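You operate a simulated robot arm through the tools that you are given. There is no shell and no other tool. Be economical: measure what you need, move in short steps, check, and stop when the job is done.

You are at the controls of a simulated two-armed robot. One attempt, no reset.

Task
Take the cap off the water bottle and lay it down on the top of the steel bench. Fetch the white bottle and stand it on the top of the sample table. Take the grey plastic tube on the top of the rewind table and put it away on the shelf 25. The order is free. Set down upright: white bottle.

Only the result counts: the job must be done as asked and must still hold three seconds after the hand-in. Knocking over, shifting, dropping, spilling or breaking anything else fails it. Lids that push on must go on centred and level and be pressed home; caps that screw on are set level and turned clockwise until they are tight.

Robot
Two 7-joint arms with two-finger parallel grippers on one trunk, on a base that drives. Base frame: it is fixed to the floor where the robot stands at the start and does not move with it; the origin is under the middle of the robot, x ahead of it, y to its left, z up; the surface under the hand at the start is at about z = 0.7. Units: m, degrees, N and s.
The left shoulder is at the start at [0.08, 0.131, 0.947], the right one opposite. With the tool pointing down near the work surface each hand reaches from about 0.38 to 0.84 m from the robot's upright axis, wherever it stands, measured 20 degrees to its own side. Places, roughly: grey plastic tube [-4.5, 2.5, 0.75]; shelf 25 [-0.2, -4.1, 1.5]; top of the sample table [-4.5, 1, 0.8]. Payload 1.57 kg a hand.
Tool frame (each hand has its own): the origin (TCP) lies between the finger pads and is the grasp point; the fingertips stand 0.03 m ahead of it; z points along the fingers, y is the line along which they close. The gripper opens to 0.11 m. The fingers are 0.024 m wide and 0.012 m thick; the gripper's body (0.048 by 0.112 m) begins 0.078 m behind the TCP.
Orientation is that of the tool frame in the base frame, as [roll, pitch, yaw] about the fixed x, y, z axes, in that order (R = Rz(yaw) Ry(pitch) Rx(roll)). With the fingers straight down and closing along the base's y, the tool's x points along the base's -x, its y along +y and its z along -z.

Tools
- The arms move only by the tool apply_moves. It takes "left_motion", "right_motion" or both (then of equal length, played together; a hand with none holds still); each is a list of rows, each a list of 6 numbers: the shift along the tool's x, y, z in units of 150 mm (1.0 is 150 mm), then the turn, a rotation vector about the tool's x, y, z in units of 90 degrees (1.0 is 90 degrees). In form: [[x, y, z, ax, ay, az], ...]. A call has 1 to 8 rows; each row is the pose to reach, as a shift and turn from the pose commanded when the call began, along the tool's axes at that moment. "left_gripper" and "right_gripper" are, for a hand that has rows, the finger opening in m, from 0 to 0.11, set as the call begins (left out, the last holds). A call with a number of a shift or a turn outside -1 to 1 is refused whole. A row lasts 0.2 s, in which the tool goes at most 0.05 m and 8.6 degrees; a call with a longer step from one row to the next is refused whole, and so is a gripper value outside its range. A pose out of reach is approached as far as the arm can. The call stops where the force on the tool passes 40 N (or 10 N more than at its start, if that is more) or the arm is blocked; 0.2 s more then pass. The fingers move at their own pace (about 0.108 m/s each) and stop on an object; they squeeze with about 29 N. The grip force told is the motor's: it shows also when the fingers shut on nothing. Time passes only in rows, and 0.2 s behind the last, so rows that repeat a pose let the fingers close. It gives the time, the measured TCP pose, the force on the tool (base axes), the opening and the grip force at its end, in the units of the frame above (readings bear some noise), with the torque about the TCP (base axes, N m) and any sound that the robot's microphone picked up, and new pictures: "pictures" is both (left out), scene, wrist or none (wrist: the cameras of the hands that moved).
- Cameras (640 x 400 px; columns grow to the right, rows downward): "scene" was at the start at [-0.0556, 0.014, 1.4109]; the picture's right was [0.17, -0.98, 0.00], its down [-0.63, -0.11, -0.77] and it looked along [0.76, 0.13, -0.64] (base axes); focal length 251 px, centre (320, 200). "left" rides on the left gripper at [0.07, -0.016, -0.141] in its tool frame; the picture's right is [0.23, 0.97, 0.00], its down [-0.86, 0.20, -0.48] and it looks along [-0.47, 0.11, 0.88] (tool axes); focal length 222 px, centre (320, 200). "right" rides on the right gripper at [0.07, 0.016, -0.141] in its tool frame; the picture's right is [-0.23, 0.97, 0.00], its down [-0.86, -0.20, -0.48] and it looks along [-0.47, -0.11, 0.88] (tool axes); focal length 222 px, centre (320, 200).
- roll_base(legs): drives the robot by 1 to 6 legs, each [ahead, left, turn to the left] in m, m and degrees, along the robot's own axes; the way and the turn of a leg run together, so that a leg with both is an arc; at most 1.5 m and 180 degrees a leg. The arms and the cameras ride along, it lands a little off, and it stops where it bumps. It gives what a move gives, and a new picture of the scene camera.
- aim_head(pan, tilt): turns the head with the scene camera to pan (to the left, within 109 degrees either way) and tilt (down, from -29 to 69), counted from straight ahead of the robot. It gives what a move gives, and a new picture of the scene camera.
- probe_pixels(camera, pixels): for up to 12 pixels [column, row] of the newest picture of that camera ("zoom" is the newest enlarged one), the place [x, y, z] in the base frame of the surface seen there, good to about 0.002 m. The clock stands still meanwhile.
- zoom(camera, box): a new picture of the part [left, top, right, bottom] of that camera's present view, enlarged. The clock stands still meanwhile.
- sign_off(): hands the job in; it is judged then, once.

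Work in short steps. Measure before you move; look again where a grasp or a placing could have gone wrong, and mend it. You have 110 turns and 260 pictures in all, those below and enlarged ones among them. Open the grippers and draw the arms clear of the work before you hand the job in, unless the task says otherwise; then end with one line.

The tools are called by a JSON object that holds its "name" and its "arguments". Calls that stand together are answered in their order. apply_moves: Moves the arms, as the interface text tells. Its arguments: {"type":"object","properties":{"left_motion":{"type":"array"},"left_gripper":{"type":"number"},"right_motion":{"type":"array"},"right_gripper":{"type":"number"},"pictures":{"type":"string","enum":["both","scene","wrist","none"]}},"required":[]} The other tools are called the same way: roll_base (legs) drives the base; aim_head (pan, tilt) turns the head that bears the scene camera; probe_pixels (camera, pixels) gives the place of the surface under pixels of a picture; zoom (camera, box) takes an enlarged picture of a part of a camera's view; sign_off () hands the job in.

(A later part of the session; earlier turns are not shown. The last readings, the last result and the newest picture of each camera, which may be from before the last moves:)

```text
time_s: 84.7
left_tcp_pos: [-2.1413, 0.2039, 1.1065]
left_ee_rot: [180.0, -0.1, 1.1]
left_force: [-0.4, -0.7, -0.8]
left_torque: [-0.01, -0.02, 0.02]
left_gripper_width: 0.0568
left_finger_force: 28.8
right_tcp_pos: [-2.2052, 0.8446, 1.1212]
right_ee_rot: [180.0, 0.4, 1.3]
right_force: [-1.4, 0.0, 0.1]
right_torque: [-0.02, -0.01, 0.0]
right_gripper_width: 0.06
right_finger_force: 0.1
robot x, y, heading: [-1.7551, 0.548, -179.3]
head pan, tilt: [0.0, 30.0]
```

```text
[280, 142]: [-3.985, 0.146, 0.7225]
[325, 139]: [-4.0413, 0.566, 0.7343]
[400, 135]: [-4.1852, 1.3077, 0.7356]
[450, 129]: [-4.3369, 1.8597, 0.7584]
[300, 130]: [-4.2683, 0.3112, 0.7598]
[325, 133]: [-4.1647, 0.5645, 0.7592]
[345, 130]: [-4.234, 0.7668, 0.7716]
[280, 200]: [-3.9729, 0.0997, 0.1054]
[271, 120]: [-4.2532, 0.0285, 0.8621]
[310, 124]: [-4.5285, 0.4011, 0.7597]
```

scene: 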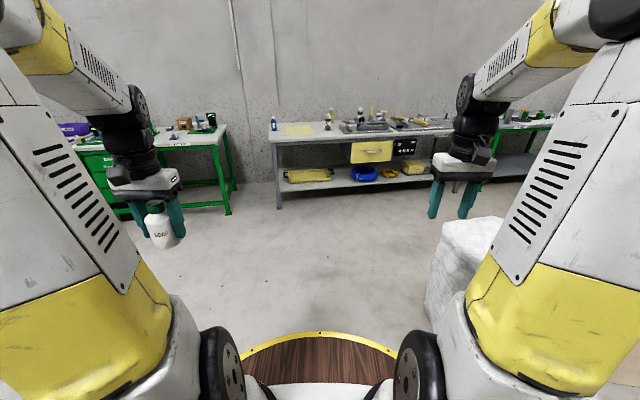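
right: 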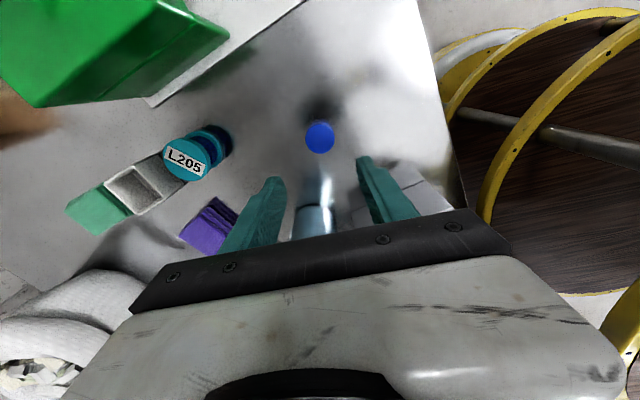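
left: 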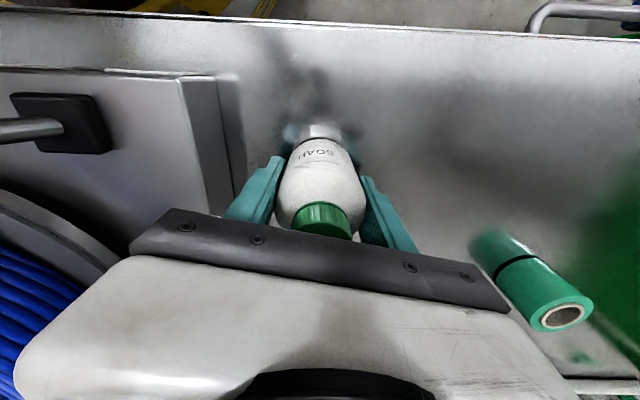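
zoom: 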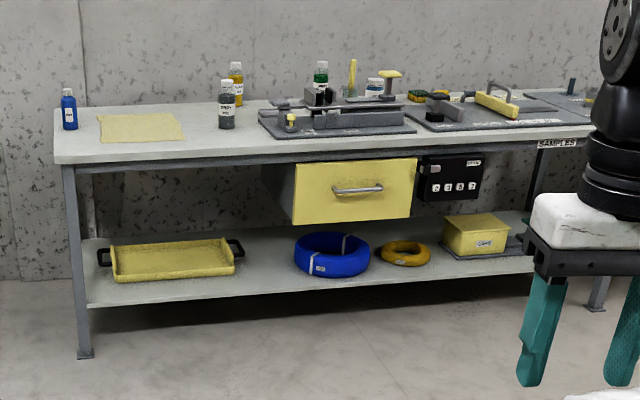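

Table top z≈0.76, front edge x≈−4.0 to −4.2 (slightly oblique). I drive up past the bin, then sidestep a bit.

{"name": "roll_base", "arguments": {"legs": [[1.4, 0.08, 0], [0.35, -0.22, 0]]}}

{"name": "aim_head", "arguments": {"pan": 10, "tilt": 45}}

```text
time_s: 93.8
left_tcp_pos: [-3.878, 0.3194, 1.105]
left_ee_rot: [180.0, -0.2, 1.0]
left_force: [-0.1, -0.5, -2.7]
left_torque: [0.02, 0.0, 0.0]
left_gripper_width: 0.0568
left_finger_force: 28.8
right_tcp_pos: [-3.9395, 0.961, 1.1211]
right_ee_rot: [180.0, 0.4, 1.1]
right_force: [0.1, 0.9, 0.3]
right_torque: [-0.02, 0.0, -0.01]
right_gripper_width: 0.0598
right_finger_force: 0.0
robot x, y, heading: [-3.489, 0.6644, -179.5]
head pan, tilt: [0.0, 30.0]
```

scene: 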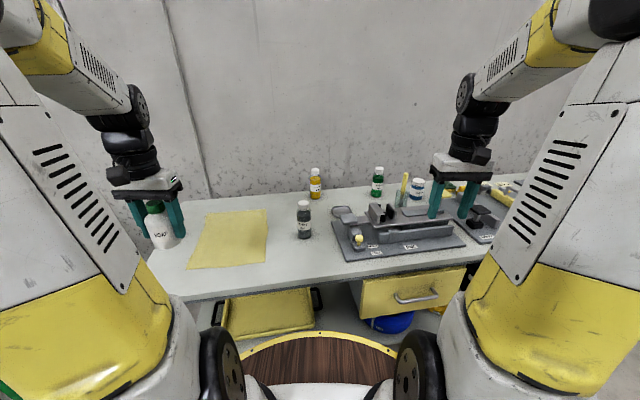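

```text
time_s: 94.5
left_tcp_pos: [-3.8778, 0.3202, 1.1056]
left_ee_rot: [179.9, -0.1, 1.0]
left_force: [0.2, 0.0, -1.9]
left_torque: [-0.05, -0.03, 0.01]
left_gripper_width: 0.0567
left_finger_force: 29.1
right_tcp_pos: [-3.9399, 0.9615, 1.1203]
right_ee_rot: [-180.0, 0.5, 1.1]
right_force: [0.2, -0.9, 0.0]
right_torque: [0.05, -0.02, 0.03]
right_gripper_width: 0.0599
right_finger_force: 0.0
robot x, y, heading: [-3.49, 0.6643, -179.3]
head pan, tilt: [10.0, 45.0]
```

scene: 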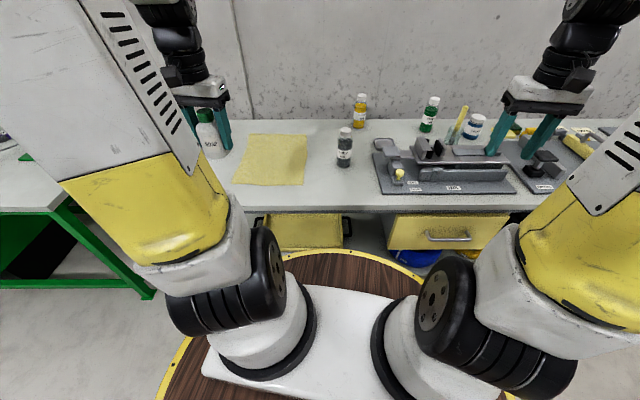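

I probe the free area between the cloth and the dark bottle, and nearby edges.

{"name": "probe_pixels", "arguments": {"camera": "scene", "pixels": [[325, 180], [325, 160], [344, 166], [344, 130], [304, 180], [307, 140], [325, 200], [355, 185], [232, 183], [290, 195], [315, 130], [375, 185]]}}

{"name": "zoom", "arguments": {"camera": "scene", "box": [220, 90, 420, 215]}}

```text
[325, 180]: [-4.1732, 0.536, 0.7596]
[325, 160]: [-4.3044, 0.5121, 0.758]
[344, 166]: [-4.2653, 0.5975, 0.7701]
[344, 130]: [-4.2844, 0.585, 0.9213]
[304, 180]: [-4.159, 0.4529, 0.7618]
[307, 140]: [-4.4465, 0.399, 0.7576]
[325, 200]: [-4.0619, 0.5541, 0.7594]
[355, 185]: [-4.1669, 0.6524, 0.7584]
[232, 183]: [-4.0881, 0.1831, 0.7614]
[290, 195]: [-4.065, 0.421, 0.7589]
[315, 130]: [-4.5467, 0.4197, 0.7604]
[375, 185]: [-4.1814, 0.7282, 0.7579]
```

```text
3.20 times, centred on (320, 152) of scene
```

zoom: 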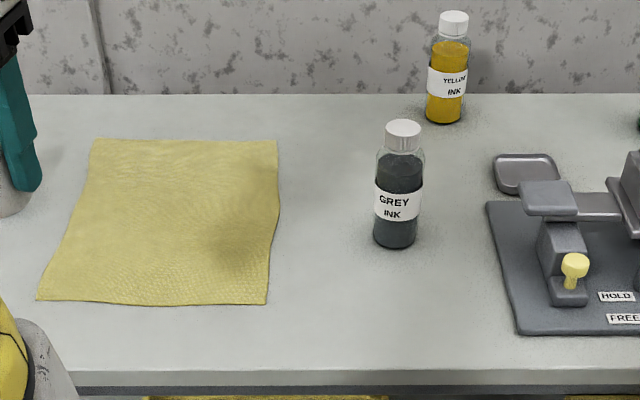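

Free spot at (-4.14,0.56), 0.15 m from the grey ink. I move above it.

{"name": "apply_moves", "arguments": {"left_motion": [[-0.218, -0.2, 0, 0, 0, 0], [-0.436, -0.4, 0, 0, 0, 0], [-0.655, -0.6, 0, 0, 0, 0], [-0.873, -0.8, 0, 0, 0, 0]], "pictures": "none"}}

{"name": "apply_moves", "arguments": {"left_motion": [[-0.218, -0.2, 0, 0, 0, 0], [-0.436, -0.4, 0, 0, 0, 0], [-0.655, -0.6, 0, 0, 0, 0], [-0.873, -0.78, 0, 0, 0, 0]], "pictures": "none"}}

{"name": "apply_moves", "arguments": {"left_motion": [[0, 0, 0.25, 0, 0, 0], [0, 0, 0.5, 0, 0, 0], [0, 0, 0.75, 0, 0, 0], [0, 0, 0.98, 0, 0, 0]], "pictures": "both"}}

```text
time_s: 95.5
left_tcp_pos: [-4.0116, 0.438, 1.1047]
left_ee_rot: [179.9, -0.1, 1.0]
left_force: [-0.4, 0.2, -1.3]
left_torque: [0.03, 0.06, 0.0]
left_gripper_width: 0.0564
left_finger_force: 29.4
right_tcp_pos: [-3.9413, 0.9608, 1.1207]
right_ee_rot: [179.8, 0.4, 1.2]
right_force: [0.6, -0.4, -0.4]
right_torque: [0.04, 0.03, 0.01]
right_gripper_width: 0.06
right_finger_force: 0.0
robot x, y, heading: [-3.488, 0.6612, -179.5]
head pan, tilt: [10.0, 45.0]
```

```text
time_s: 96.5
left_tcp_pos: [-4.1443, 0.5545, 1.104]
left_ee_rot: [179.9, -0.1, 1.0]
left_force: [0.1, -0.6, -1.2]
left_torque: [0.02, 0.02, 0.02]
left_gripper_width: 0.0568
left_finger_force: 28.8
right_tcp_pos: [-3.9402, 0.9615, 1.1202]
right_ee_rot: [-180.0, 0.4, 1.1]
right_force: [0.6, -0.2, 0.3]
right_torque: [0.03, 0.04, 0.02]
right_gripper_width: 0.0602
right_finger_force: 0.0
robot x, y, heading: [-3.485, 0.6697, -179.4]
head pan, tilt: [10.0, 45.0]
```

```text
time_s: 97.5
left_tcp_pos: [-4.1446, 0.553, 0.9569]
left_ee_rot: [179.9, -0.1, 1.0]
left_force: [0.3, -0.4, -1.5]
left_torque: [0.02, 0.02, -0.02]
left_gripper_width: 0.0567
left_finger_force: 29.3
right_tcp_pos: [-3.9413, 0.9618, 1.1205]
right_ee_rot: [180.0, 0.5, 1.1]
right_force: [0.5, 0.1, 0.2]
right_torque: [0.0, 0.03, -0.01]
right_gripper_width: 0.0602
right_finger_force: 0.2
robot x, y, heading: [-3.4908, 0.665, -179.2]
head pan, tilt: [10.0, 45.0]
```

scene: 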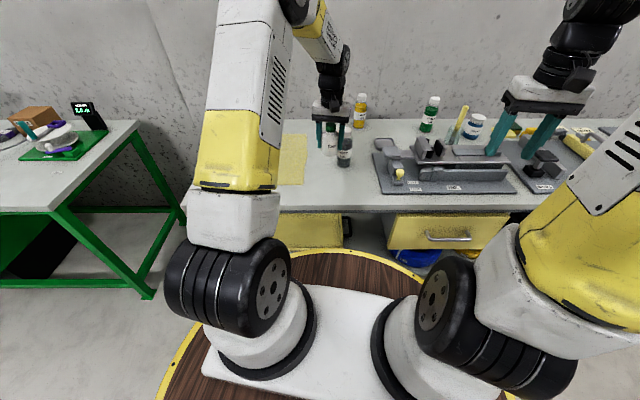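
left: 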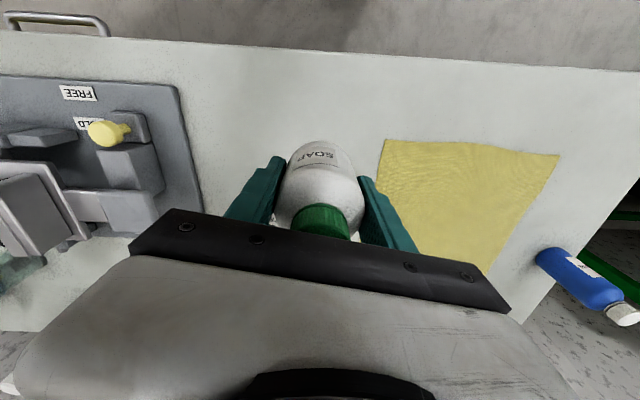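

Descend slowly to contact (expected TCP z≈0.806).

{"name": "apply_moves", "arguments": {"left_motion": [[0, 0, 0.25, 0, 0, 0], [0, 0, 0.5, 0, 0, 0], [0, 0, 0.75, 0, 0, 0], [0, 0, 0.9, 0, 0, 0], [0, 0, 0.95, 0, 0, 0], [0, 0, 0.98, 0, 0, 0]], "pictures": "none"}}

{"name": "apply_moves", "arguments": {"left_motion": [[0, 0, 0.01, 0, 0, 0], [0, 0, 0.02, 0, 0, 0]], "pictures": "wrist"}}

```text
time_s: 98.9
left_tcp_pos: [-4.1427, 0.5533, 0.8097]
left_ee_rot: [179.9, -0.1, 1.1]
left_force: [0.6, 0.0, -2.5]
left_torque: [0.02, 0.01, -0.03]
left_gripper_width: 0.0569
left_finger_force: 28.5
right_tcp_pos: [-3.9404, 0.9608, 1.1215]
right_ee_rot: [-180.0, 0.4, 1.1]
right_force: [-0.5, -0.7, 0.9]
right_torque: [-0.03, 0.02, 0.0]
right_gripper_width: 0.0599
right_finger_force: 0.2
robot x, y, heading: [-3.4903, 0.6682, -179.3]
head pan, tilt: [10.0, 45.0]
```

```text
time_s: 99.5
left_tcp_pos: [-4.1436, 0.5518, 0.8071]
left_ee_rot: [180.0, -0.1, 1.0]
left_force: [0.6, -0.6, -1.3]
left_torque: [-0.02, -0.01, 0.02]
left_gripper_width: 0.0571
left_finger_force: 28.9
right_tcp_pos: [-3.9395, 0.9599, 1.1201]
right_ee_rot: [-179.9, 0.5, 1.1]
right_force: [-0.6, -0.7, 0.3]
right_torque: [0.0, 0.0, 0.01]
right_gripper_width: 0.0599
right_finger_force: 0.0
robot x, y, heading: [-3.4887, 0.6683, -179.2]
head pan, tilt: [10.0, 45.0]
```

left: 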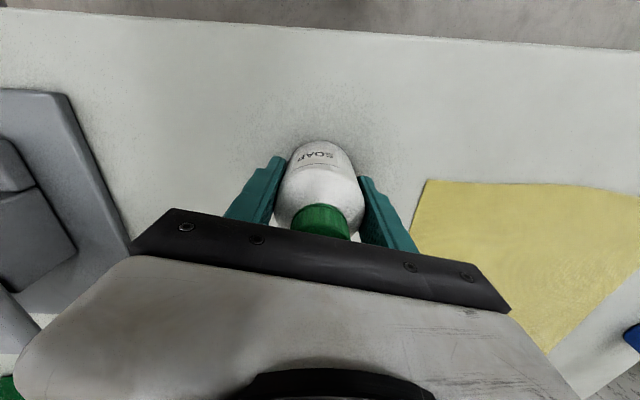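

A few more 1 mm steps to feel contact.

{"name": "apply_moves", "arguments": {"left_motion": [[0, 0, 0.007, 0, 0, 0], [0, 0, 0.014, 0, 0, 0], [0, 0, 0.02, 0, 0, 0]], "pictures": "none"}}

```text
time_s: 100.3
left_tcp_pos: [-4.1431, 0.5525, 0.807]
left_ee_rot: [180.0, 0.0, 1.2]
left_force: [7.4, -2.7, 26.5]
left_torque: [0.04, -0.49, -0.03]
left_gripper_width: 0.0567
left_finger_force: 28.4
right_tcp_pos: [-3.9393, 0.9619, 1.1205]
right_ee_rot: [-180.0, 0.4, 1.2]
right_force: [0.0, -0.3, -0.2]
right_torque: [0.02, 0.0, 0.02]
right_gripper_width: 0.0598
right_finger_force: 0.1
robot x, y, heading: [-3.4897, 0.6682, -179.6]
head pan, tilt: [10.0, 45.0]
```

Contact (26 N). I ease up 2 mm, open to 0.1 and rise straight.

{"name": "apply_moves", "arguments": {"left_motion": [[0, 0, -0.008, 0, 0, 0], [0, 0, -0.013, 0, 0, 0]], "pictures": "none"}}

{"name": "apply_moves", "arguments": {"left_gripper": 0.1, "left_motion": [[0, 0, 0, 0, 0, 0], [0, 0, 0, 0, 0, 0], [0, 0, 0, 0, 0, 0], [0, 0, -0.2, 0, 0, 0], [0, 0, -0.5, 0, 0, 0], [0, 0, -0.8, 0, 0, 0], [0, 0, -1, 0, 0, 0]], "pictures": "wrist"}}

{"name": "apply_moves", "arguments": {"left_motion": [[0, 0, -0.3, 0, 0, 0], [0, 0, -0.6, 0, 0, 0], [0, 0, -0.9, 0, 0, 0]], "pictures": "scene"}}

```text
time_s: 100.9
left_tcp_pos: [-4.144, 0.5532, 0.8068]
left_ee_rot: [179.8, -0.2, 1.0]
left_force: [1.3, -0.9, 10.2]
left_torque: [0.0, 0.2, 0.0]
left_gripper_width: 0.0568
left_finger_force: 29.5
right_tcp_pos: [-3.9398, 0.9613, 1.1203]
right_ee_rot: [179.9, 0.4, 1.1]
right_force: [0.5, -0.2, 0.0]
right_torque: [0.0, -0.01, -0.02]
right_gripper_width: 0.0601
right_finger_force: 0.0
robot x, y, heading: [-3.4872, 0.6622, -179.2]
head pan, tilt: [10.0, 45.0]
```

```text
time_s: 102.5
left_tcp_pos: [-4.1459, 0.5527, 0.9572]
left_ee_rot: [179.9, -0.1, 1.0]
left_force: [0.2, 0.1, 0.0]
left_torque: [-0.02, -0.01, 0.0]
left_gripper_width: 0.0998
left_finger_force: 0.1
right_tcp_pos: [-3.9392, 0.9606, 1.1201]
right_ee_rot: [-180.0, 0.4, 1.1]
right_force: [-0.2, 0.6, 0.6]
right_torque: [-0.03, -0.02, 0.02]
right_gripper_width: 0.0599
right_finger_force: 0.0
robot x, y, heading: [-3.4895, 0.6677, -179.3]
head pan, tilt: [10.0, 45.0]
```

left: 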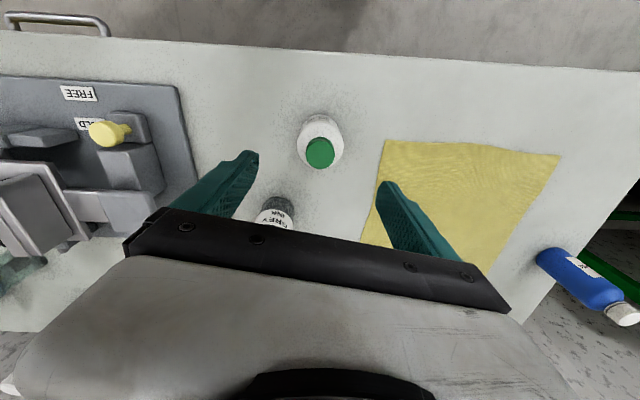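

```text
time_s: 103.3
left_tcp_pos: [-4.145, 0.5521, 1.0909]
left_ee_rot: [179.9, -0.1, 1.0]
left_force: [0.0, 0.6, -0.3]
left_torque: [-0.01, -0.01, 0.01]
left_gripper_width: 0.1003
left_finger_force: 0.2
right_tcp_pos: [-3.9405, 0.9604, 1.1203]
right_ee_rot: [-179.9, 0.3, 1.0]
right_force: [-1.1, -0.3, 0.3]
right_torque: [-0.01, -0.01, 0.01]
right_gripper_width: 0.0601
right_finger_force: 0.1
robot x, y, heading: [-3.4896, 0.6657, -179.4]
head pan, tilt: [10.0, 45.0]
```

scene: 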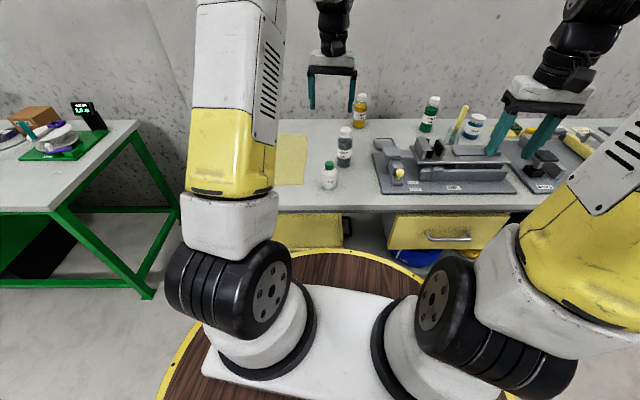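

White bottle stands upright on the sample table. I retract the left hand and look right toward the rewind table.

{"name": "apply_moves", "arguments": {"left_motion": [[0.25, 0.1, 0, 0, 0, 0], [0.5, 0.2, 0, 0, 0, 0], [0.75, 0.3, 0, 0, 0, 0], [1, 0.4, 0, 0, 0, 0]], "pictures": "none"}}

{"name": "apply_moves", "arguments": {"left_motion": [[0.2, 0.1, 0, 0, 0, 0], [0.4, 0.2, 0, 0, 0, 0], [0.6, 0.3, 0, 0, 0, 0], [0.7, 0.4, 0, 0, 0, 0]], "pictures": "none"}}

{"name": "aim_head", "arguments": {"pan": -75, "tilt": 35}}

```text
time_s: 104.3
left_tcp_pos: [-3.9935, 0.4934, 1.093]
left_ee_rot: [179.9, -0.1, 1.0]
left_force: [-0.7, -0.3, -0.2]
left_torque: [-0.01, -0.01, -0.02]
left_gripper_width: 0.1003
left_finger_force: 0.1
right_tcp_pos: [-3.9403, 0.9616, 1.1198]
right_ee_rot: [180.0, 0.2, 1.1]
right_force: [-1.0, 0.2, 0.2]
right_torque: [0.01, -0.02, 0.03]
right_gripper_width: 0.0597
right_finger_force: 0.1
robot x, y, heading: [-3.4881, 0.6669, -179.2]
head pan, tilt: [10.0, 45.0]
```

```text
time_s: 105.3
left_tcp_pos: [-3.8878, 0.4366, 1.0927]
left_ee_rot: [179.9, -0.1, 0.9]
left_force: [0.3, -0.2, -0.2]
left_torque: [0.0, -0.01, -0.01]
left_gripper_width: 0.0998
left_finger_force: 0.0
right_tcp_pos: [-3.9406, 0.9619, 1.1195]
right_ee_rot: [179.9, 0.5, 1.1]
right_force: [0.7, 0.8, -0.6]
right_torque: [-0.03, 0.01, 0.02]
right_gripper_width: 0.06
right_finger_force: 0.0
robot x, y, heading: [-3.4896, 0.6648, -179.4]
head pan, tilt: [10.0, 45.0]
```

```text
time_s: 106.9
left_tcp_pos: [-3.8877, 0.4375, 1.0925]
left_ee_rot: [179.9, -0.2, 1.0]
left_force: [-0.8, -0.4, 0.0]
left_torque: [-0.04, -0.01, 0.0]
left_gripper_width: 0.1001
left_finger_force: 0.0
right_tcp_pos: [-3.9409, 0.9604, 1.1195]
right_ee_rot: [179.9, 0.4, 1.0]
right_force: [-0.5, -0.7, 0.2]
right_torque: [0.05, 0.0, -0.02]
right_gripper_width: 0.0599
right_finger_force: 0.1
robot x, y, heading: [-3.4875, 0.6673, -179.2]
head pan, tilt: [-75.0, 35.0]
```

scene: 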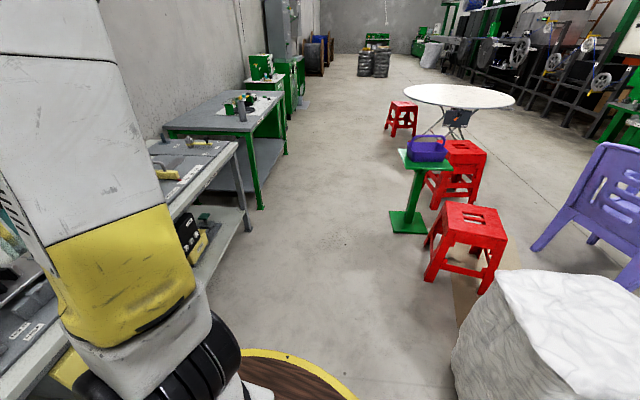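

Corridor visible. I probe table legs, chest, stand and the rewind table's edges.

{"name": "probe_pixels", "arguments": {"camera": "scene", "pixels": [[261, 207], [247, 228], [458, 375], [393, 222], [427, 280], [250, 132], [282, 95], [175, 128], [200, 120], [240, 145], [405, 160], [240, 105]]}}

{"name": "zoom", "arguments": {"camera": "scene", "box": [150, 80, 310, 180]}}

```text
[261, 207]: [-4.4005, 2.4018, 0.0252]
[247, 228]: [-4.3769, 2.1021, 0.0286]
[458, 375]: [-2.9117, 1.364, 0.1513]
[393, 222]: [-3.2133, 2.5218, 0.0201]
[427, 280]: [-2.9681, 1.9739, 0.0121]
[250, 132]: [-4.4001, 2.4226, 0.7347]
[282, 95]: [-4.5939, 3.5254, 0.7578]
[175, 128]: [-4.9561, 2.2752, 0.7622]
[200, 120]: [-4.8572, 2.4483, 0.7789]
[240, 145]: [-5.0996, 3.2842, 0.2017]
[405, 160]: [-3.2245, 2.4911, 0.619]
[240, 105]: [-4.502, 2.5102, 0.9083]
```

```text
4.00 times, centred on (230, 130) of scene
```

zoom: 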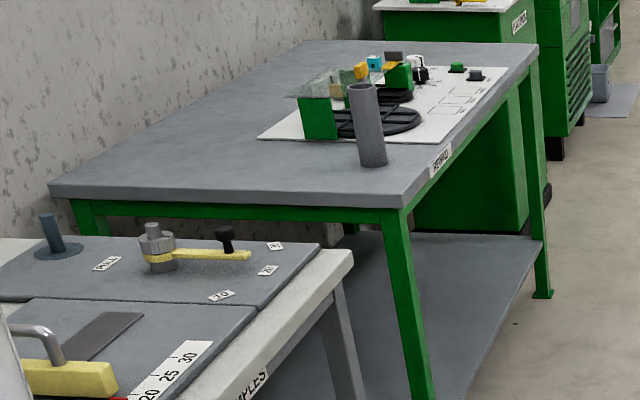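

The grey tube stands upright at ≈(-4.50,2.52), top 0.908. I check my own base rim and the shelf labelling needs: probe rim and tube details.

{"name": "probe_pixels", "arguments": {"camera": "scene", "pixels": [[290, 355], [340, 390], [260, 350]]}}

{"name": "probe_pixels", "arguments": {"camera": "zoom", "pixels": [[363, 87], [372, 160], [358, 140], [384, 130], [375, 88], [370, 175], [400, 195], [330, 160], [318, 120], [385, 95]]}}

```text
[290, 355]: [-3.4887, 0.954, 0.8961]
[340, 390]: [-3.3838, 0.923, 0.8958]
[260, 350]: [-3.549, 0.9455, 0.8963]
```

```text
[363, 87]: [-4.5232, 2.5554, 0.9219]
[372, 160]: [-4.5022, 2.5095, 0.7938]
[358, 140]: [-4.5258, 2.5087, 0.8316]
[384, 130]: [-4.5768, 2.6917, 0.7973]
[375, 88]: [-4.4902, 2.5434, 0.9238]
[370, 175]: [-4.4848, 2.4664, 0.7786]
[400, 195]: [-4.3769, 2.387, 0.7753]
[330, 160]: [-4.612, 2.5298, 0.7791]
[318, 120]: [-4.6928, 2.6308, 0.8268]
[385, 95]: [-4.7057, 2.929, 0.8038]
```

Base is ~0.3 m radius. Tube centre ≈(-4.507,2.53), z 0.779–0.924. I drive right along the tables to about (-3.8,2.3).

{"name": "roll_base", "arguments": {"legs": [[0.05, -0.85, 0], [0.25, -0.78, 0]]}}

{"name": "aim_head", "arguments": {"pan": -10, "tilt": 42}}

```text
time_s: 115.4
left_tcp_pos: [-4.2099, 2.0617, 1.0937]
left_ee_rot: [180.0, -0.1, 0.8]
left_force: [0.0, 0.7, 0.4]
left_torque: [-0.04, -0.03, -0.01]
left_gripper_width: 0.1
left_finger_force: 0.0
right_tcp_pos: [-4.2596, 2.5866, 1.1209]
right_ee_rot: [180.0, 0.4, 0.9]
right_force: [-0.5, 0.4, -0.7]
right_torque: [-0.01, 0.04, 0.0]
right_gripper_width: 0.0603
right_finger_force: 0.0
robot x, y, heading: [-3.813, 2.2891, -179.6]
head pan, tilt: [-75.0, 35.0]
```

scene: 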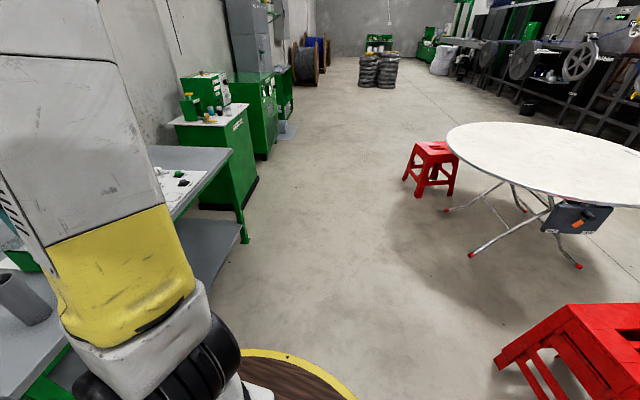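

```text
time_s: 116.8
left_tcp_pos: [-4.2098, 2.0613, 1.0921]
left_ee_rot: [179.9, -0.1, 0.6]
left_force: [0.0, 0.2, 1.0]
left_torque: [0.01, 0.0, 0.03]
left_gripper_width: 0.1001
left_finger_force: 0.1
right_tcp_pos: [-4.2594, 2.5847, 1.1205]
right_ee_rot: [180.0, 0.4, 0.9]
right_force: [-0.6, 0.3, -0.1]
right_torque: [0.0, 0.03, 0.0]
right_gripper_width: 0.0596
right_finger_force: 0.0
robot x, y, heading: [-3.8093, 2.2869, -179.4]
head pan, tilt: [-10.0, 42.0]
```

scene: 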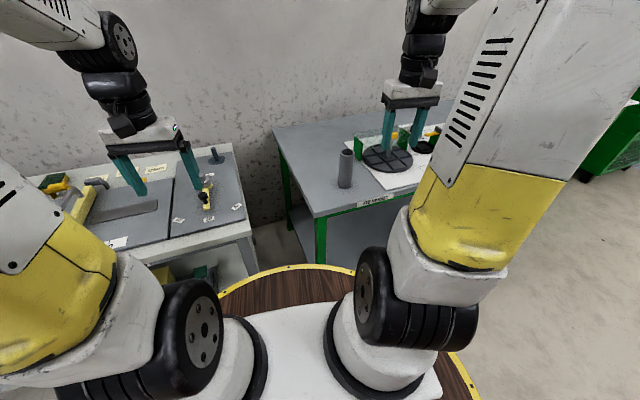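

Tube at (346,168). I zoom and probe.

{"name": "zoom", "arguments": {"camera": "scene", "box": [290, 110, 450, 210]}}

{"name": "probe_pixels", "arguments": {"camera": "scene", "pixels": [[345, 155], [341, 165], [345, 170], [350, 170], [345, 185], [341, 153], [351, 153], [345, 194], [365, 160], [358, 135], [385, 160], [320, 200]]}}

```text
4.00 times, centred on (370, 160) of scene
```

zoom: 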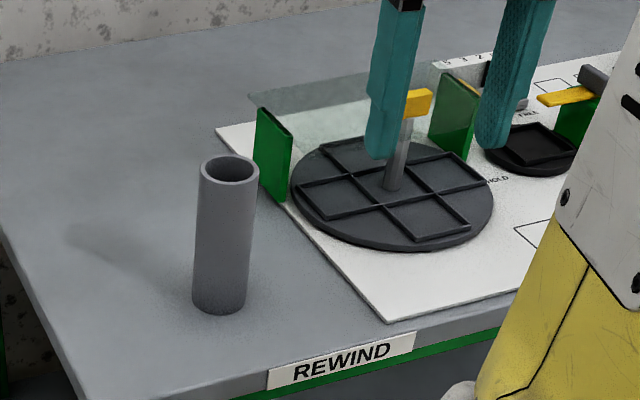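

```text
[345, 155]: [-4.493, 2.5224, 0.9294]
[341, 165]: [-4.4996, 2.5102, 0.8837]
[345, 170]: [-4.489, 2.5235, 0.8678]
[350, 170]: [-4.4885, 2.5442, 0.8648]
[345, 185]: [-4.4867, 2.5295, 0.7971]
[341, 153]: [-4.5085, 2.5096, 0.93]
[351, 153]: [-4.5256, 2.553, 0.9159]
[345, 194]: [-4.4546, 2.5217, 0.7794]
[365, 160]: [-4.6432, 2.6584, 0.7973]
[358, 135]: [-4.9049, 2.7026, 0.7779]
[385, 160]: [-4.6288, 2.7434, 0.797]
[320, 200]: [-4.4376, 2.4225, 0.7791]
```

Tube centre ≈(-4.510,2.530), r 0.022, z 0.779–0.930. I tilt the right hand to nearly horizontal (75°) above it, so I can lower the open fingers over it.

{"name": "apply_moves", "arguments": {"right_gripper": 0.11, "right_motion": [[-0.11, 0.025, 0, 0, -0.09, 0], [-0.22, 0.05, 0, 0, -0.18, 0], [-0.33, 0.075, 0, 0, -0.27, 0], [-0.43, 0.1, 0, 0, -0.36, 0], [-0.54, 0.125, 0, 0, -0.45, 0], [-0.65, 0.15, 0, 0, -0.54, 0], [-0.76, 0.175, 0, 0, -0.63, 0], [-0.867, 0.2, 0, 0, -0.72, 0]], "pictures": "none"}}

{"name": "apply_moves", "arguments": {"right_motion": [[-0.11, 0.055, 0.24, 0, -0.038, 0], [-0.23, 0.11, 0.48, 0, -0.076, 0], [-0.34, 0.167, 0.724, 0, -0.113, 0]], "pictures": "both"}}

```text
time_s: 118.8
left_tcp_pos: [-4.2099, 2.063, 1.0937]
left_ee_rot: [179.9, -0.1, 0.6]
left_force: [0.4, 0.2, 1.0]
left_torque: [-0.06, -0.01, -0.01]
left_gripper_width: 0.1
left_finger_force: 0.0
right_tcp_pos: [-4.3668, 2.6318, 1.1094]
right_ee_rot: [-179.9, 63.8, -8.1]
right_force: [0.0, 0.7, -0.2]
right_torque: [0.03, 0.03, 0.08]
right_gripper_width: 0.11
right_finger_force: 0.0
robot x, y, heading: [-3.8109, 2.2904, -179.5]
head pan, tilt: [-10.0, 42.0]
stopped in row 8 (right hand): the arm was blocked; the commanded pose is now the measured one
```

```text
time_s: 119.6
left_tcp_pos: [-4.2091, 2.0611, 1.093]
left_ee_rot: [179.8, -0.1, 0.9]
left_force: [0.1, -0.5, -0.5]
left_torque: [0.0, 0.03, -0.02]
left_gripper_width: 0.1001
left_finger_force: 0.0
right_tcp_pos: [-4.4896, 2.6232, 1.1075]
right_ee_rot: [-179.6, 74.1, -7.5]
right_force: [-0.4, 0.7, 1.3]
right_torque: [-0.01, -0.02, 0.02]
right_gripper_width: 0.11
right_finger_force: 0.2
robot x, y, heading: [-3.8084, 2.2886, -179.3]
head pan, tilt: [-10.0, 42.0]
```

scene: 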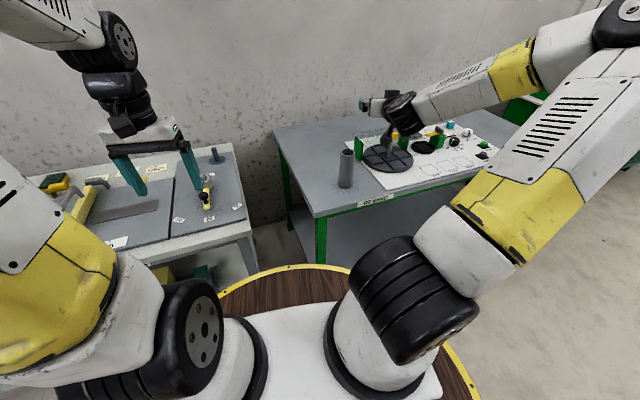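
right: 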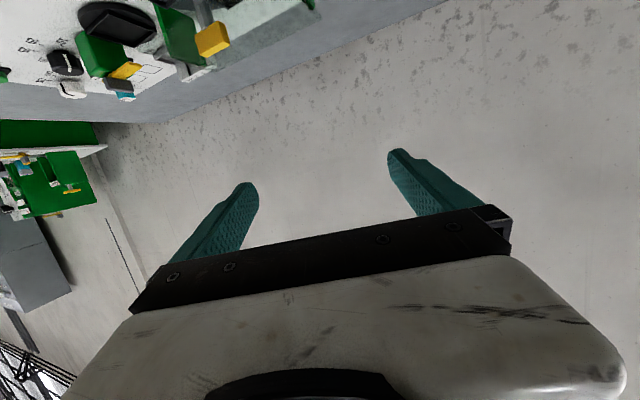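

The arm met a joint limit but ended usable (74° tilt, yaw −7.5°). I shift sideways to the tube's y at this height.

{"name": "apply_moves", "arguments": {"right_motion": [[-0.004, 0.16, 0.012, 0, 0, 0], [-0.007, 0.32, 0.025, 0, 0, 0], [-0.01, 0.48, 0.037, 0, 0, 0], [-0.014, 0.632, 0.049, 0, 0, 0]], "pictures": "both"}}

```text
time_s: 120.6
left_tcp_pos: [-4.2103, 2.0618, 1.093]
left_ee_rot: [179.8, -0.1, 0.8]
left_force: [-0.1, 0.0, 0.1]
left_torque: [-0.02, 0.01, 0.0]
left_gripper_width: 0.1001
left_finger_force: 0.1
right_tcp_pos: [-4.5109, 2.5285, 1.1069]
right_ee_rot: [-179.6, 74.0, -7.6]
right_force: [0.1, -0.7, 0.1]
right_torque: [0.02, 0.0, 0.03]
right_gripper_width: 0.1099
right_finger_force: 0.3
robot x, y, heading: [-3.8088, 2.2913, -179.8]
head pan, tilt: [-10.0, 42.0]
```

scene: 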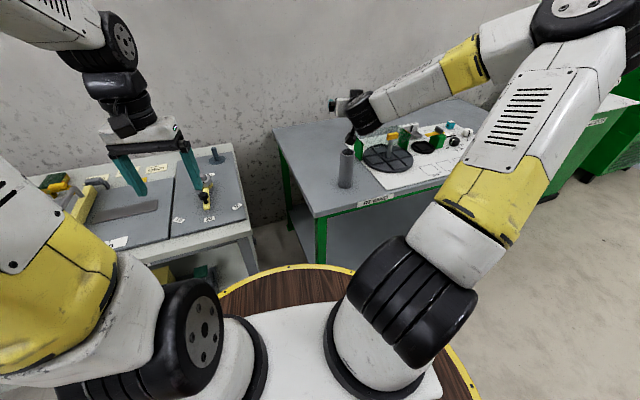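
right: 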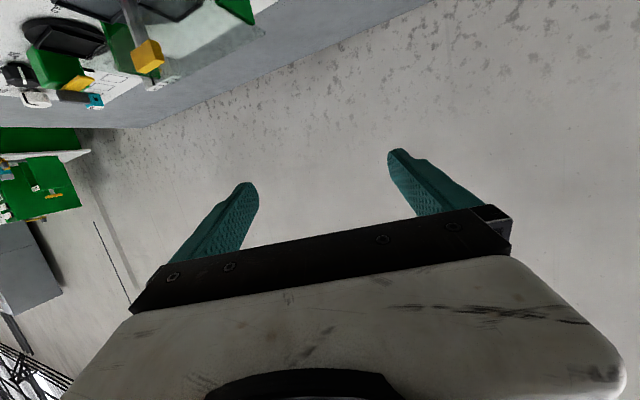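

Before lowering, I check the forearm/wrist height over the board items.

{"name": "probe_pixels", "arguments": {"camera": "scene", "pixels": [[352, 130], [365, 125], [400, 118], [450, 92], [500, 65], [560, 40], [343, 105], [404, 132], [420, 130], [450, 125]]}}

{"name": "zoom", "arguments": {"camera": "scene", "box": [300, 60, 500, 185]}}

```text
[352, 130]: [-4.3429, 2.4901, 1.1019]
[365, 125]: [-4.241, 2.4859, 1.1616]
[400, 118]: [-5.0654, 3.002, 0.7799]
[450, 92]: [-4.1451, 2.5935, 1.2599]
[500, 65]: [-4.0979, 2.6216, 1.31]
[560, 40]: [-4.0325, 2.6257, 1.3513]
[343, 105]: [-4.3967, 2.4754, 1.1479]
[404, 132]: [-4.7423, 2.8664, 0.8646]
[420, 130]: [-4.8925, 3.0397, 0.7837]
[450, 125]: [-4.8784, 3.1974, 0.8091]
```

```text
3.20 times, centred on (400, 122) of scene
```

zoom: 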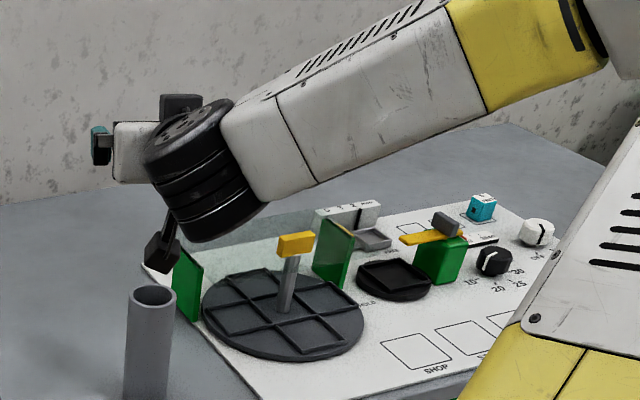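

Forearm comes down from the robot side, in front of the table edge; lowering is clear. I descend in two halves around the tube.

{"name": "apply_moves", "arguments": {"right_motion": [[0.237, 0, 0.068, 0, 0, 0], [0.475, 0, 0.135, 0, 0, 0], [0.712, 0, 0.203, 0, 0, 0]], "pictures": "both"}}

```text
time_s: 121.4
left_tcp_pos: [-4.2092, 2.0611, 1.0924]
left_ee_rot: [179.9, -0.1, 0.8]
left_force: [-0.2, 0.1, -0.4]
left_torque: [0.03, 0.0, 0.0]
left_gripper_width: 0.1001
left_finger_force: 0.1
right_tcp_pos: [-4.509, 2.5289, 0.9945]
right_ee_rot: [-179.5, 74.0, -7.7]
right_force: [0.2, 0.2, -0.1]
right_torque: [0.02, 0.0, 0.02]
right_gripper_width: 0.1099
right_finger_force: 0.1
robot x, y, heading: [-3.8076, 2.2905, -179.5]
head pan, tilt: [-10.0, 42.0]
```

scene: 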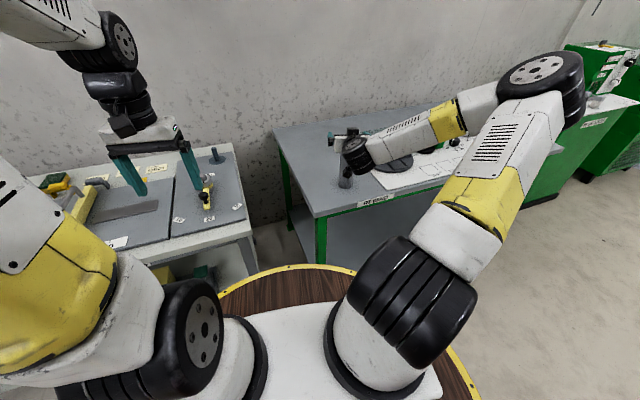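
right: 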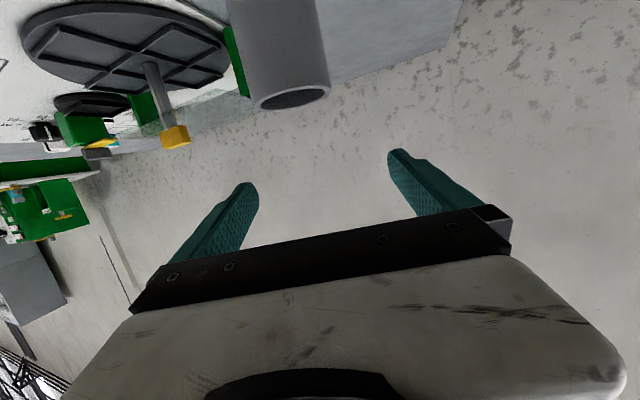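

The tube is aligned in the right view (290,95). I check forearm clearance above the board before the second half.

{"name": "zoom", "arguments": {"camera": "scene", "box": [300, 60, 500, 185]}}

{"name": "probe_pixels", "arguments": {"camera": "scene", "pixels": [[355, 175], [375, 165], [400, 158], [430, 145], [460, 135], [490, 110], [345, 185], [365, 150]]}}

```text
3.20 times, centred on (400, 122) of scene
```

zoom: 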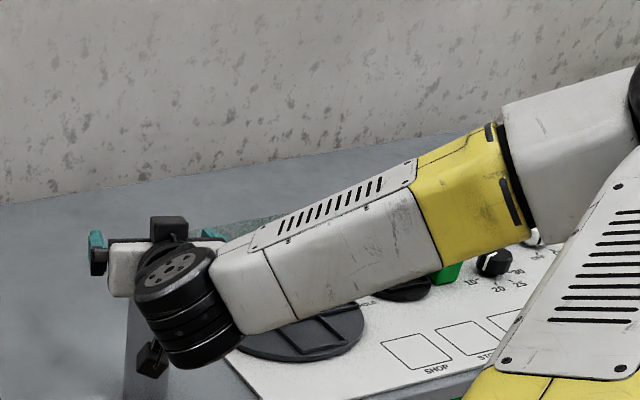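

```text
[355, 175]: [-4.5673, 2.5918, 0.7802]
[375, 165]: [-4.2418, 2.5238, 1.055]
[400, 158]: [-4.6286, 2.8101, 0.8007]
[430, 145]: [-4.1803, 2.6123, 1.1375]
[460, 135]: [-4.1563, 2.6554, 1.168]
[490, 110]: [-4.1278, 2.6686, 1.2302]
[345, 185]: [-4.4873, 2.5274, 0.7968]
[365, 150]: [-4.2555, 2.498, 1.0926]
```

Forearm remains well above and in front of the board. Second half of the descent.

{"name": "apply_moves", "arguments": {"right_motion": [[0.237, 0, 0.068, 0, 0, 0], [0.475, 0, 0.135, 0, 0, 0], [0.69, 0, 0.2, 0, 0, 0]], "pictures": "both"}}

{"name": "zoom", "arguments": {"camera": "scene", "box": [300, 60, 500, 185]}}

```text
time_s: 122.2
left_tcp_pos: [-4.2093, 2.0605, 1.0941]
left_ee_rot: [180.0, -0.1, 0.8]
left_force: [-0.2, -0.3, -0.1]
left_torque: [0.03, 0.01, -0.03]
left_gripper_width: 0.1
left_finger_force: 0.0
right_tcp_pos: [-4.511, 2.5285, 0.8887]
right_ee_rot: [-179.5, 73.9, -7.5]
right_force: [-0.7, -0.1, -0.4]
right_torque: [0.0, -0.03, -0.04]
right_gripper_width: 0.1103
right_finger_force: 0.0
robot x, y, heading: [-3.808, 2.2905, -179.4]
head pan, tilt: [-10.0, 42.0]
```

scene: 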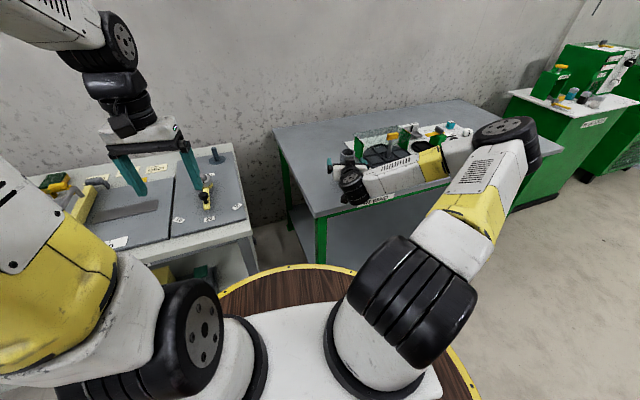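
right: 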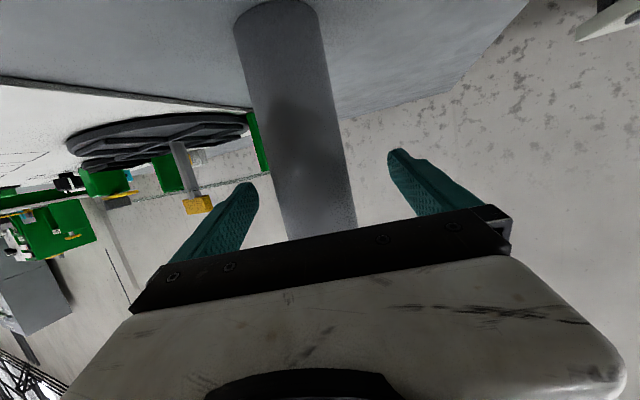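

```text
3.20 times, centred on (400, 122) of scene
```

zoom: 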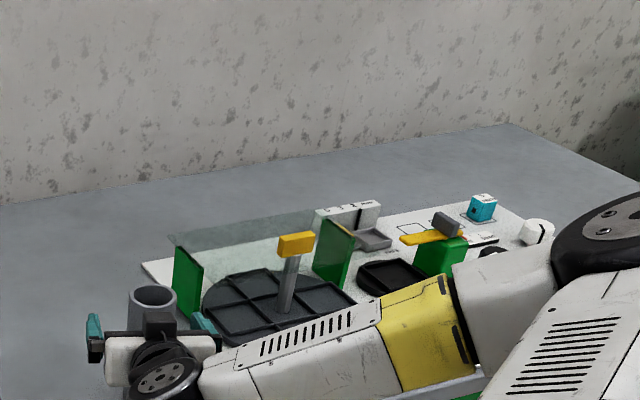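

Tube sits between the fingers. Closing.

{"name": "apply_moves", "arguments": {"right_gripper": 0.0, "right_motion": [[0, 0, 0, 0, 0, 0], [0, 0, 0, 0, 0, 0], [0, 0, 0, 0, 0, 0], [0, 0, 0, 0, 0, 0], [0, 0, 0, 0, 0, 0]], "pictures": "wrist"}}

```text
time_s: 123.4
left_tcp_pos: [-4.2101, 2.0621, 1.0927]
left_ee_rot: [179.9, -0.1, 0.8]
left_force: [0.0, -0.2, -0.4]
left_torque: [0.02, -0.03, 0.0]
left_gripper_width: 0.1
left_finger_force: 0.0
right_tcp_pos: [-4.5115, 2.5291, 0.8891]
right_ee_rot: [-179.6, 73.9, -7.6]
right_force: [-0.2, -1.2, 1.2]
right_torque: [-0.02, -0.03, -0.02]
right_gripper_width: 0.0524
right_finger_force: 28.6
robot x, y, heading: [-3.8106, 2.2894, -179.7]
head pan, tilt: [-10.0, 42.0]
```

right: 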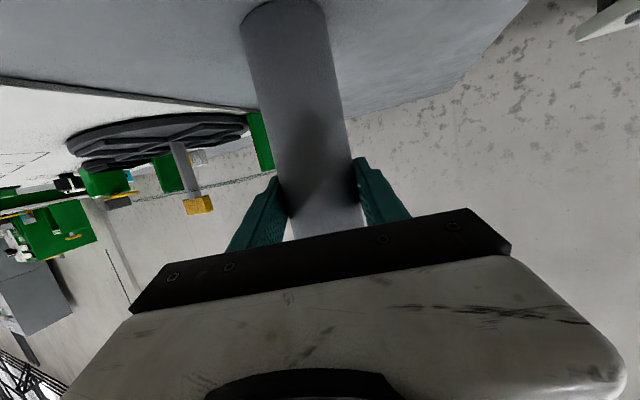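

Held (0.052 wide, TCP 0.110 above its base). I lift straight up in steps and see how high the arm goes in this posture.

{"name": "apply_moves", "arguments": {"right_motion": [[-0.2, 0, -0.057, 0, 0, 0], [-0.45, 0, -0.128, 0, 0, 0], [-0.7, 0, -0.2, 0, 0, 0], [-0.96, 0, -0.274, 0, 0, 0]], "pictures": "none"}}

{"name": "apply_moves", "arguments": {"right_motion": [[-0.2, 0, -0.057, 0, 0, 0], [-0.45, 0, -0.128, 0, 0, 0], [-0.7, 0, -0.2, 0, 0, 0], [-0.96, 0, -0.274, 0, 0, 0]], "pictures": "none"}}

{"name": "apply_moves", "arguments": {"right_motion": [[-0.24, 0, -0.06, 0, 0, 0], [-0.48, 0, -0.12, 0, 0, 0], [-0.72, 0, -0.2, 0, 0, 0], [-0.96, 0, -0.274, 0, 0, 0]], "pictures": "both"}}

```text
time_s: 124.4
left_tcp_pos: [-4.2101, 2.0626, 1.0937]
left_ee_rot: [179.9, -0.1, 0.8]
left_force: [-0.2, 0.5, 0.2]
left_torque: [-0.02, -0.05, -0.02]
left_gripper_width: 0.0999
left_finger_force: 0.0
right_tcp_pos: [-4.5109, 2.5289, 1.0369]
right_ee_rot: [-179.8, 73.9, -7.7]
right_force: [0.1, -0.3, -1.1]
right_torque: [0.0, 0.02, -0.02]
right_gripper_width: 0.0524
right_finger_force: 29.3
robot x, y, heading: [-3.8102, 2.2884, -179.1]
head pan, tilt: [-10.0, 42.0]
```

```text
time_s: 125.4
left_tcp_pos: [-4.2097, 2.0614, 1.0931]
left_ee_rot: [179.9, 0.0, 0.8]
left_force: [-0.5, 0.0, -0.5]
left_torque: [-0.03, 0.01, -0.02]
left_gripper_width: 0.0999
left_finger_force: 0.1
right_tcp_pos: [-4.5122, 2.5295, 1.1889]
right_ee_rot: [-179.8, 73.9, -8.0]
right_force: [0.3, 0.5, -0.8]
right_torque: [0.03, 0.02, -0.02]
right_gripper_width: 0.0523
right_finger_force: 29.1
robot x, y, heading: [-3.8083, 2.2892, -179.3]
head pan, tilt: [-10.0, 42.0]
```

```text
time_s: 126.4
left_tcp_pos: [-4.2101, 2.0615, 1.0922]
left_ee_rot: [180.0, 0.0, 0.8]
left_force: [0.1, -0.3, 0.1]
left_torque: [0.03, -0.02, -0.02]
left_gripper_width: 0.1002
left_finger_force: 0.2
right_tcp_pos: [-4.5112, 2.5291, 1.3378]
right_ee_rot: [-179.5, 74.1, -7.5]
right_force: [0.1, -0.1, -1.5]
right_torque: [-0.04, 0.0, 0.01]
right_gripper_width: 0.0523
right_finger_force: 28.4
robot x, y, heading: [-3.8082, 2.2882, -179.4]
head pan, tilt: [-10.0, 42.0]
```

scene: 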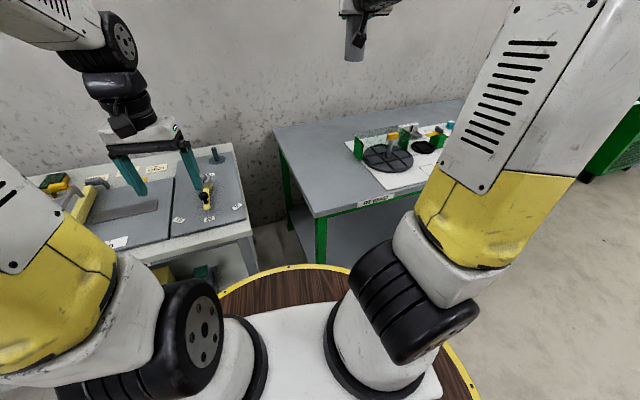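
right: 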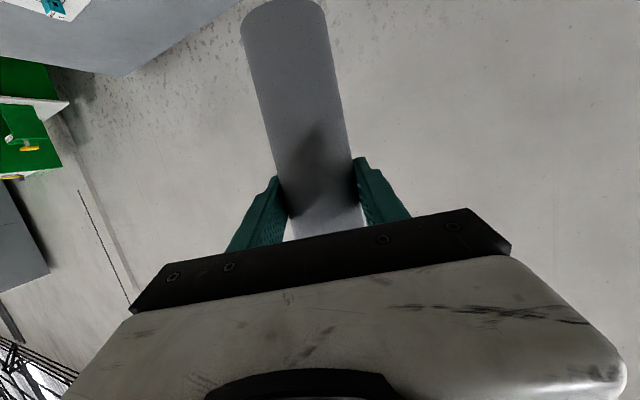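

It reaches 1.34 at 0.70 m ahead; I keep raising to test ~1.63, needed for shelf 25.

{"name": "apply_moves", "arguments": {"right_motion": [[-0.24, 0, -0.06, 0, 0, 0], [-0.48, 0, -0.12, 0, 0, 0], [-0.72, 0, -0.2, 0, 0, 0], [-0.96, 0, -0.274, 0, 0, 0]], "pictures": "none"}}

{"name": "apply_moves", "arguments": {"right_motion": [[-0.24, 0, -0.06, 0, 0, 0], [-0.48, 0, -0.12, 0, 0, 0], [-0.72, 0, -0.2, 0, 0, 0], [-0.96, 0, -0.274, 0, 0, 0]], "pictures": "none"}}

{"name": "aim_head", "arguments": {"pan": 100, "tilt": 22}}

```text
time_s: 127.4
left_tcp_pos: [-4.2095, 2.0614, 1.0936]
left_ee_rot: [179.9, -0.1, 0.8]
left_force: [-0.3, -1.0, -0.5]
left_torque: [-0.01, 0.01, -0.01]
left_gripper_width: 0.0999
left_finger_force: 0.0
right_tcp_pos: [-4.5107, 2.5291, 1.4885]
right_ee_rot: [-179.6, 74.0, -7.7]
right_force: [0.3, 0.2, -1.3]
right_torque: [-0.02, -0.01, -0.02]
right_gripper_width: 0.052
right_finger_force: 29.6
robot x, y, heading: [-3.8087, 2.2887, -179.6]
head pan, tilt: [-10.0, 42.0]
```

```text
time_s: 128.4
left_tcp_pos: [-4.2096, 2.0617, 1.0925]
left_ee_rot: [179.9, -0.1, 0.8]
left_force: [-0.3, -0.3, 0.0]
left_torque: [0.0, -0.01, -0.02]
left_gripper_width: 0.0998
left_finger_force: 0.1
right_tcp_pos: [-4.5124, 2.5303, 1.5809]
right_ee_rot: [-179.6, 74.0, -7.7]
right_force: [-0.4, 0.3, -1.4]
right_torque: [-0.05, -0.01, 0.01]
right_gripper_width: 0.0523
right_finger_force: 28.8
right hand out of reach, approached as far as the arm can: row 3, 4
robot x, y, heading: [-3.8057, 2.2908, -179.7]
head pan, tilt: [-10.0, 42.0]
```

```text
time_s: 130.2
left_tcp_pos: [-4.2104, 2.0626, 1.0928]
left_ee_rot: [180.0, -0.2, 0.8]
left_force: [0.1, -0.4, -0.7]
left_torque: [0.02, 0.01, -0.02]
left_gripper_width: 0.0999
left_finger_force: 0.1
right_tcp_pos: [-4.5135, 2.5298, 1.5815]
right_ee_rot: [-179.6, 74.0, -7.7]
right_force: [-0.1, -0.1, -0.2]
right_torque: [-0.01, -0.02, 0.02]
right_gripper_width: 0.0524
right_finger_force: 28.4
robot x, y, heading: [-3.8094, 2.2916, -179.5]
head pan, tilt: [100.0, 22.0]
```

scene: 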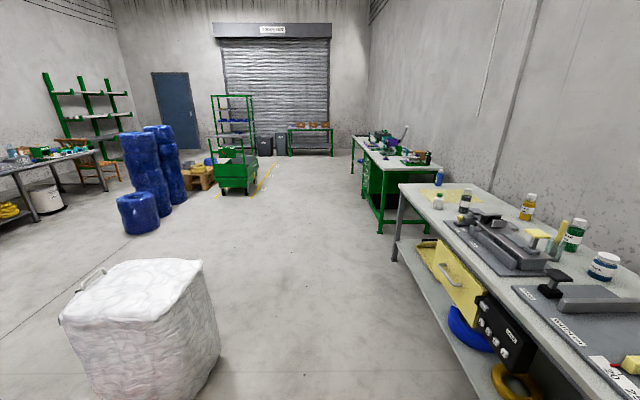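

1.58 m is the limit at 0.70 m ahead; closer will give more. I zoom on the rack to find the shelf 25 level.

{"name": "zoom", "arguments": {"camera": "scene", "box": [190, 80, 290, 180]}}

{"name": "probe_pixels", "arguments": {"camera": "scene", "pixels": [[235, 97], [235, 108], [235, 122], [235, 133], [240, 193], [200, 190], [360, 140], [400, 165], [150, 230], [190, 165]]}}

```text
4.00 times, centred on (240, 130) of scene
```

zoom: 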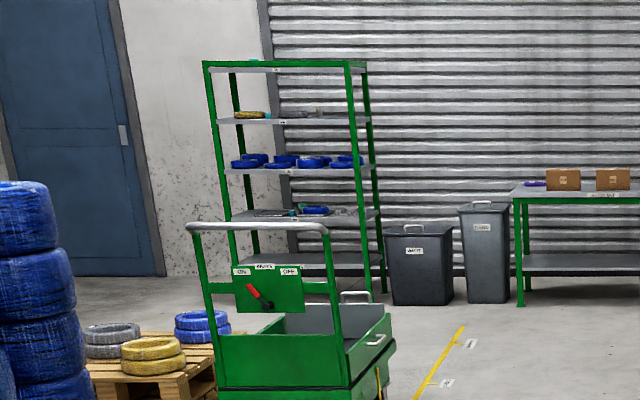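

```text
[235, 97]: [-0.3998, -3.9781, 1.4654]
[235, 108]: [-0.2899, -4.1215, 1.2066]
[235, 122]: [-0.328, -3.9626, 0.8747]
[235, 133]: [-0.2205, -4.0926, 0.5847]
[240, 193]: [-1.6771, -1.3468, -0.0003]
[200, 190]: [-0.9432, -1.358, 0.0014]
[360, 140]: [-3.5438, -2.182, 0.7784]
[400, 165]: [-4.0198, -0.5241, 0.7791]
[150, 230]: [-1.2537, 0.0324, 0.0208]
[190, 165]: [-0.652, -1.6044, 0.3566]
```

Shelf 25 is the top board (front bar ~1.465, surface ~1.49). I draw the tube in 0.15 m, where the arm should reach higher, and test ~1.63.

{"name": "apply_moves", "arguments": {"right_motion": [[0.068, -0.033, -0.24, 0, 0, 0], [0.136, -0.065, -0.48, 0, 0, 0], [0.2, -0.098, -0.72, 0, 0, 0], [0.271, -0.13, -0.953, 0, 0, 0]], "pictures": "none"}}

{"name": "apply_moves", "arguments": {"right_motion": [[-0.16, 0, -0.045, 0, 0, 0], [-0.32, 0, -0.091, 0, 0, 0]], "pictures": "none"}}

```text
time_s: 131.2
left_tcp_pos: [-4.2092, 2.0608, 1.0929]
left_ee_rot: [179.9, 0.0, 0.9]
left_force: [0.8, -0.6, -0.2]
left_torque: [0.01, -0.03, 0.04]
left_gripper_width: 0.1
left_finger_force: 0.1
right_tcp_pos: [-4.3632, 2.5277, 1.5803]
right_ee_rot: [-179.6, 74.0, -7.6]
right_force: [-0.6, -0.5, -1.0]
right_torque: [0.0, -0.01, 0.0]
right_gripper_width: 0.052
right_finger_force: 28.7
robot x, y, heading: [-3.8121, 2.2904, -179.6]
head pan, tilt: [100.0, 22.0]
```

```text
time_s: 131.8
left_tcp_pos: [-4.2096, 2.0619, 1.0936]
left_ee_rot: [179.9, -0.2, 0.9]
left_force: [0.3, 0.2, 0.5]
left_torque: [-0.03, -0.02, -0.02]
left_gripper_width: 0.1001
left_finger_force: 0.2
right_tcp_pos: [-4.3641, 2.5275, 1.6314]
right_ee_rot: [-179.5, 74.1, -7.7]
right_force: [0.3, 0.4, -0.7]
right_torque: [-0.02, 0.01, 0.02]
right_gripper_width: 0.0521
right_finger_force: 29.3
robot x, y, heading: [-3.812, 2.2905, -179.7]
head pan, tilt: [100.0, 22.0]
```

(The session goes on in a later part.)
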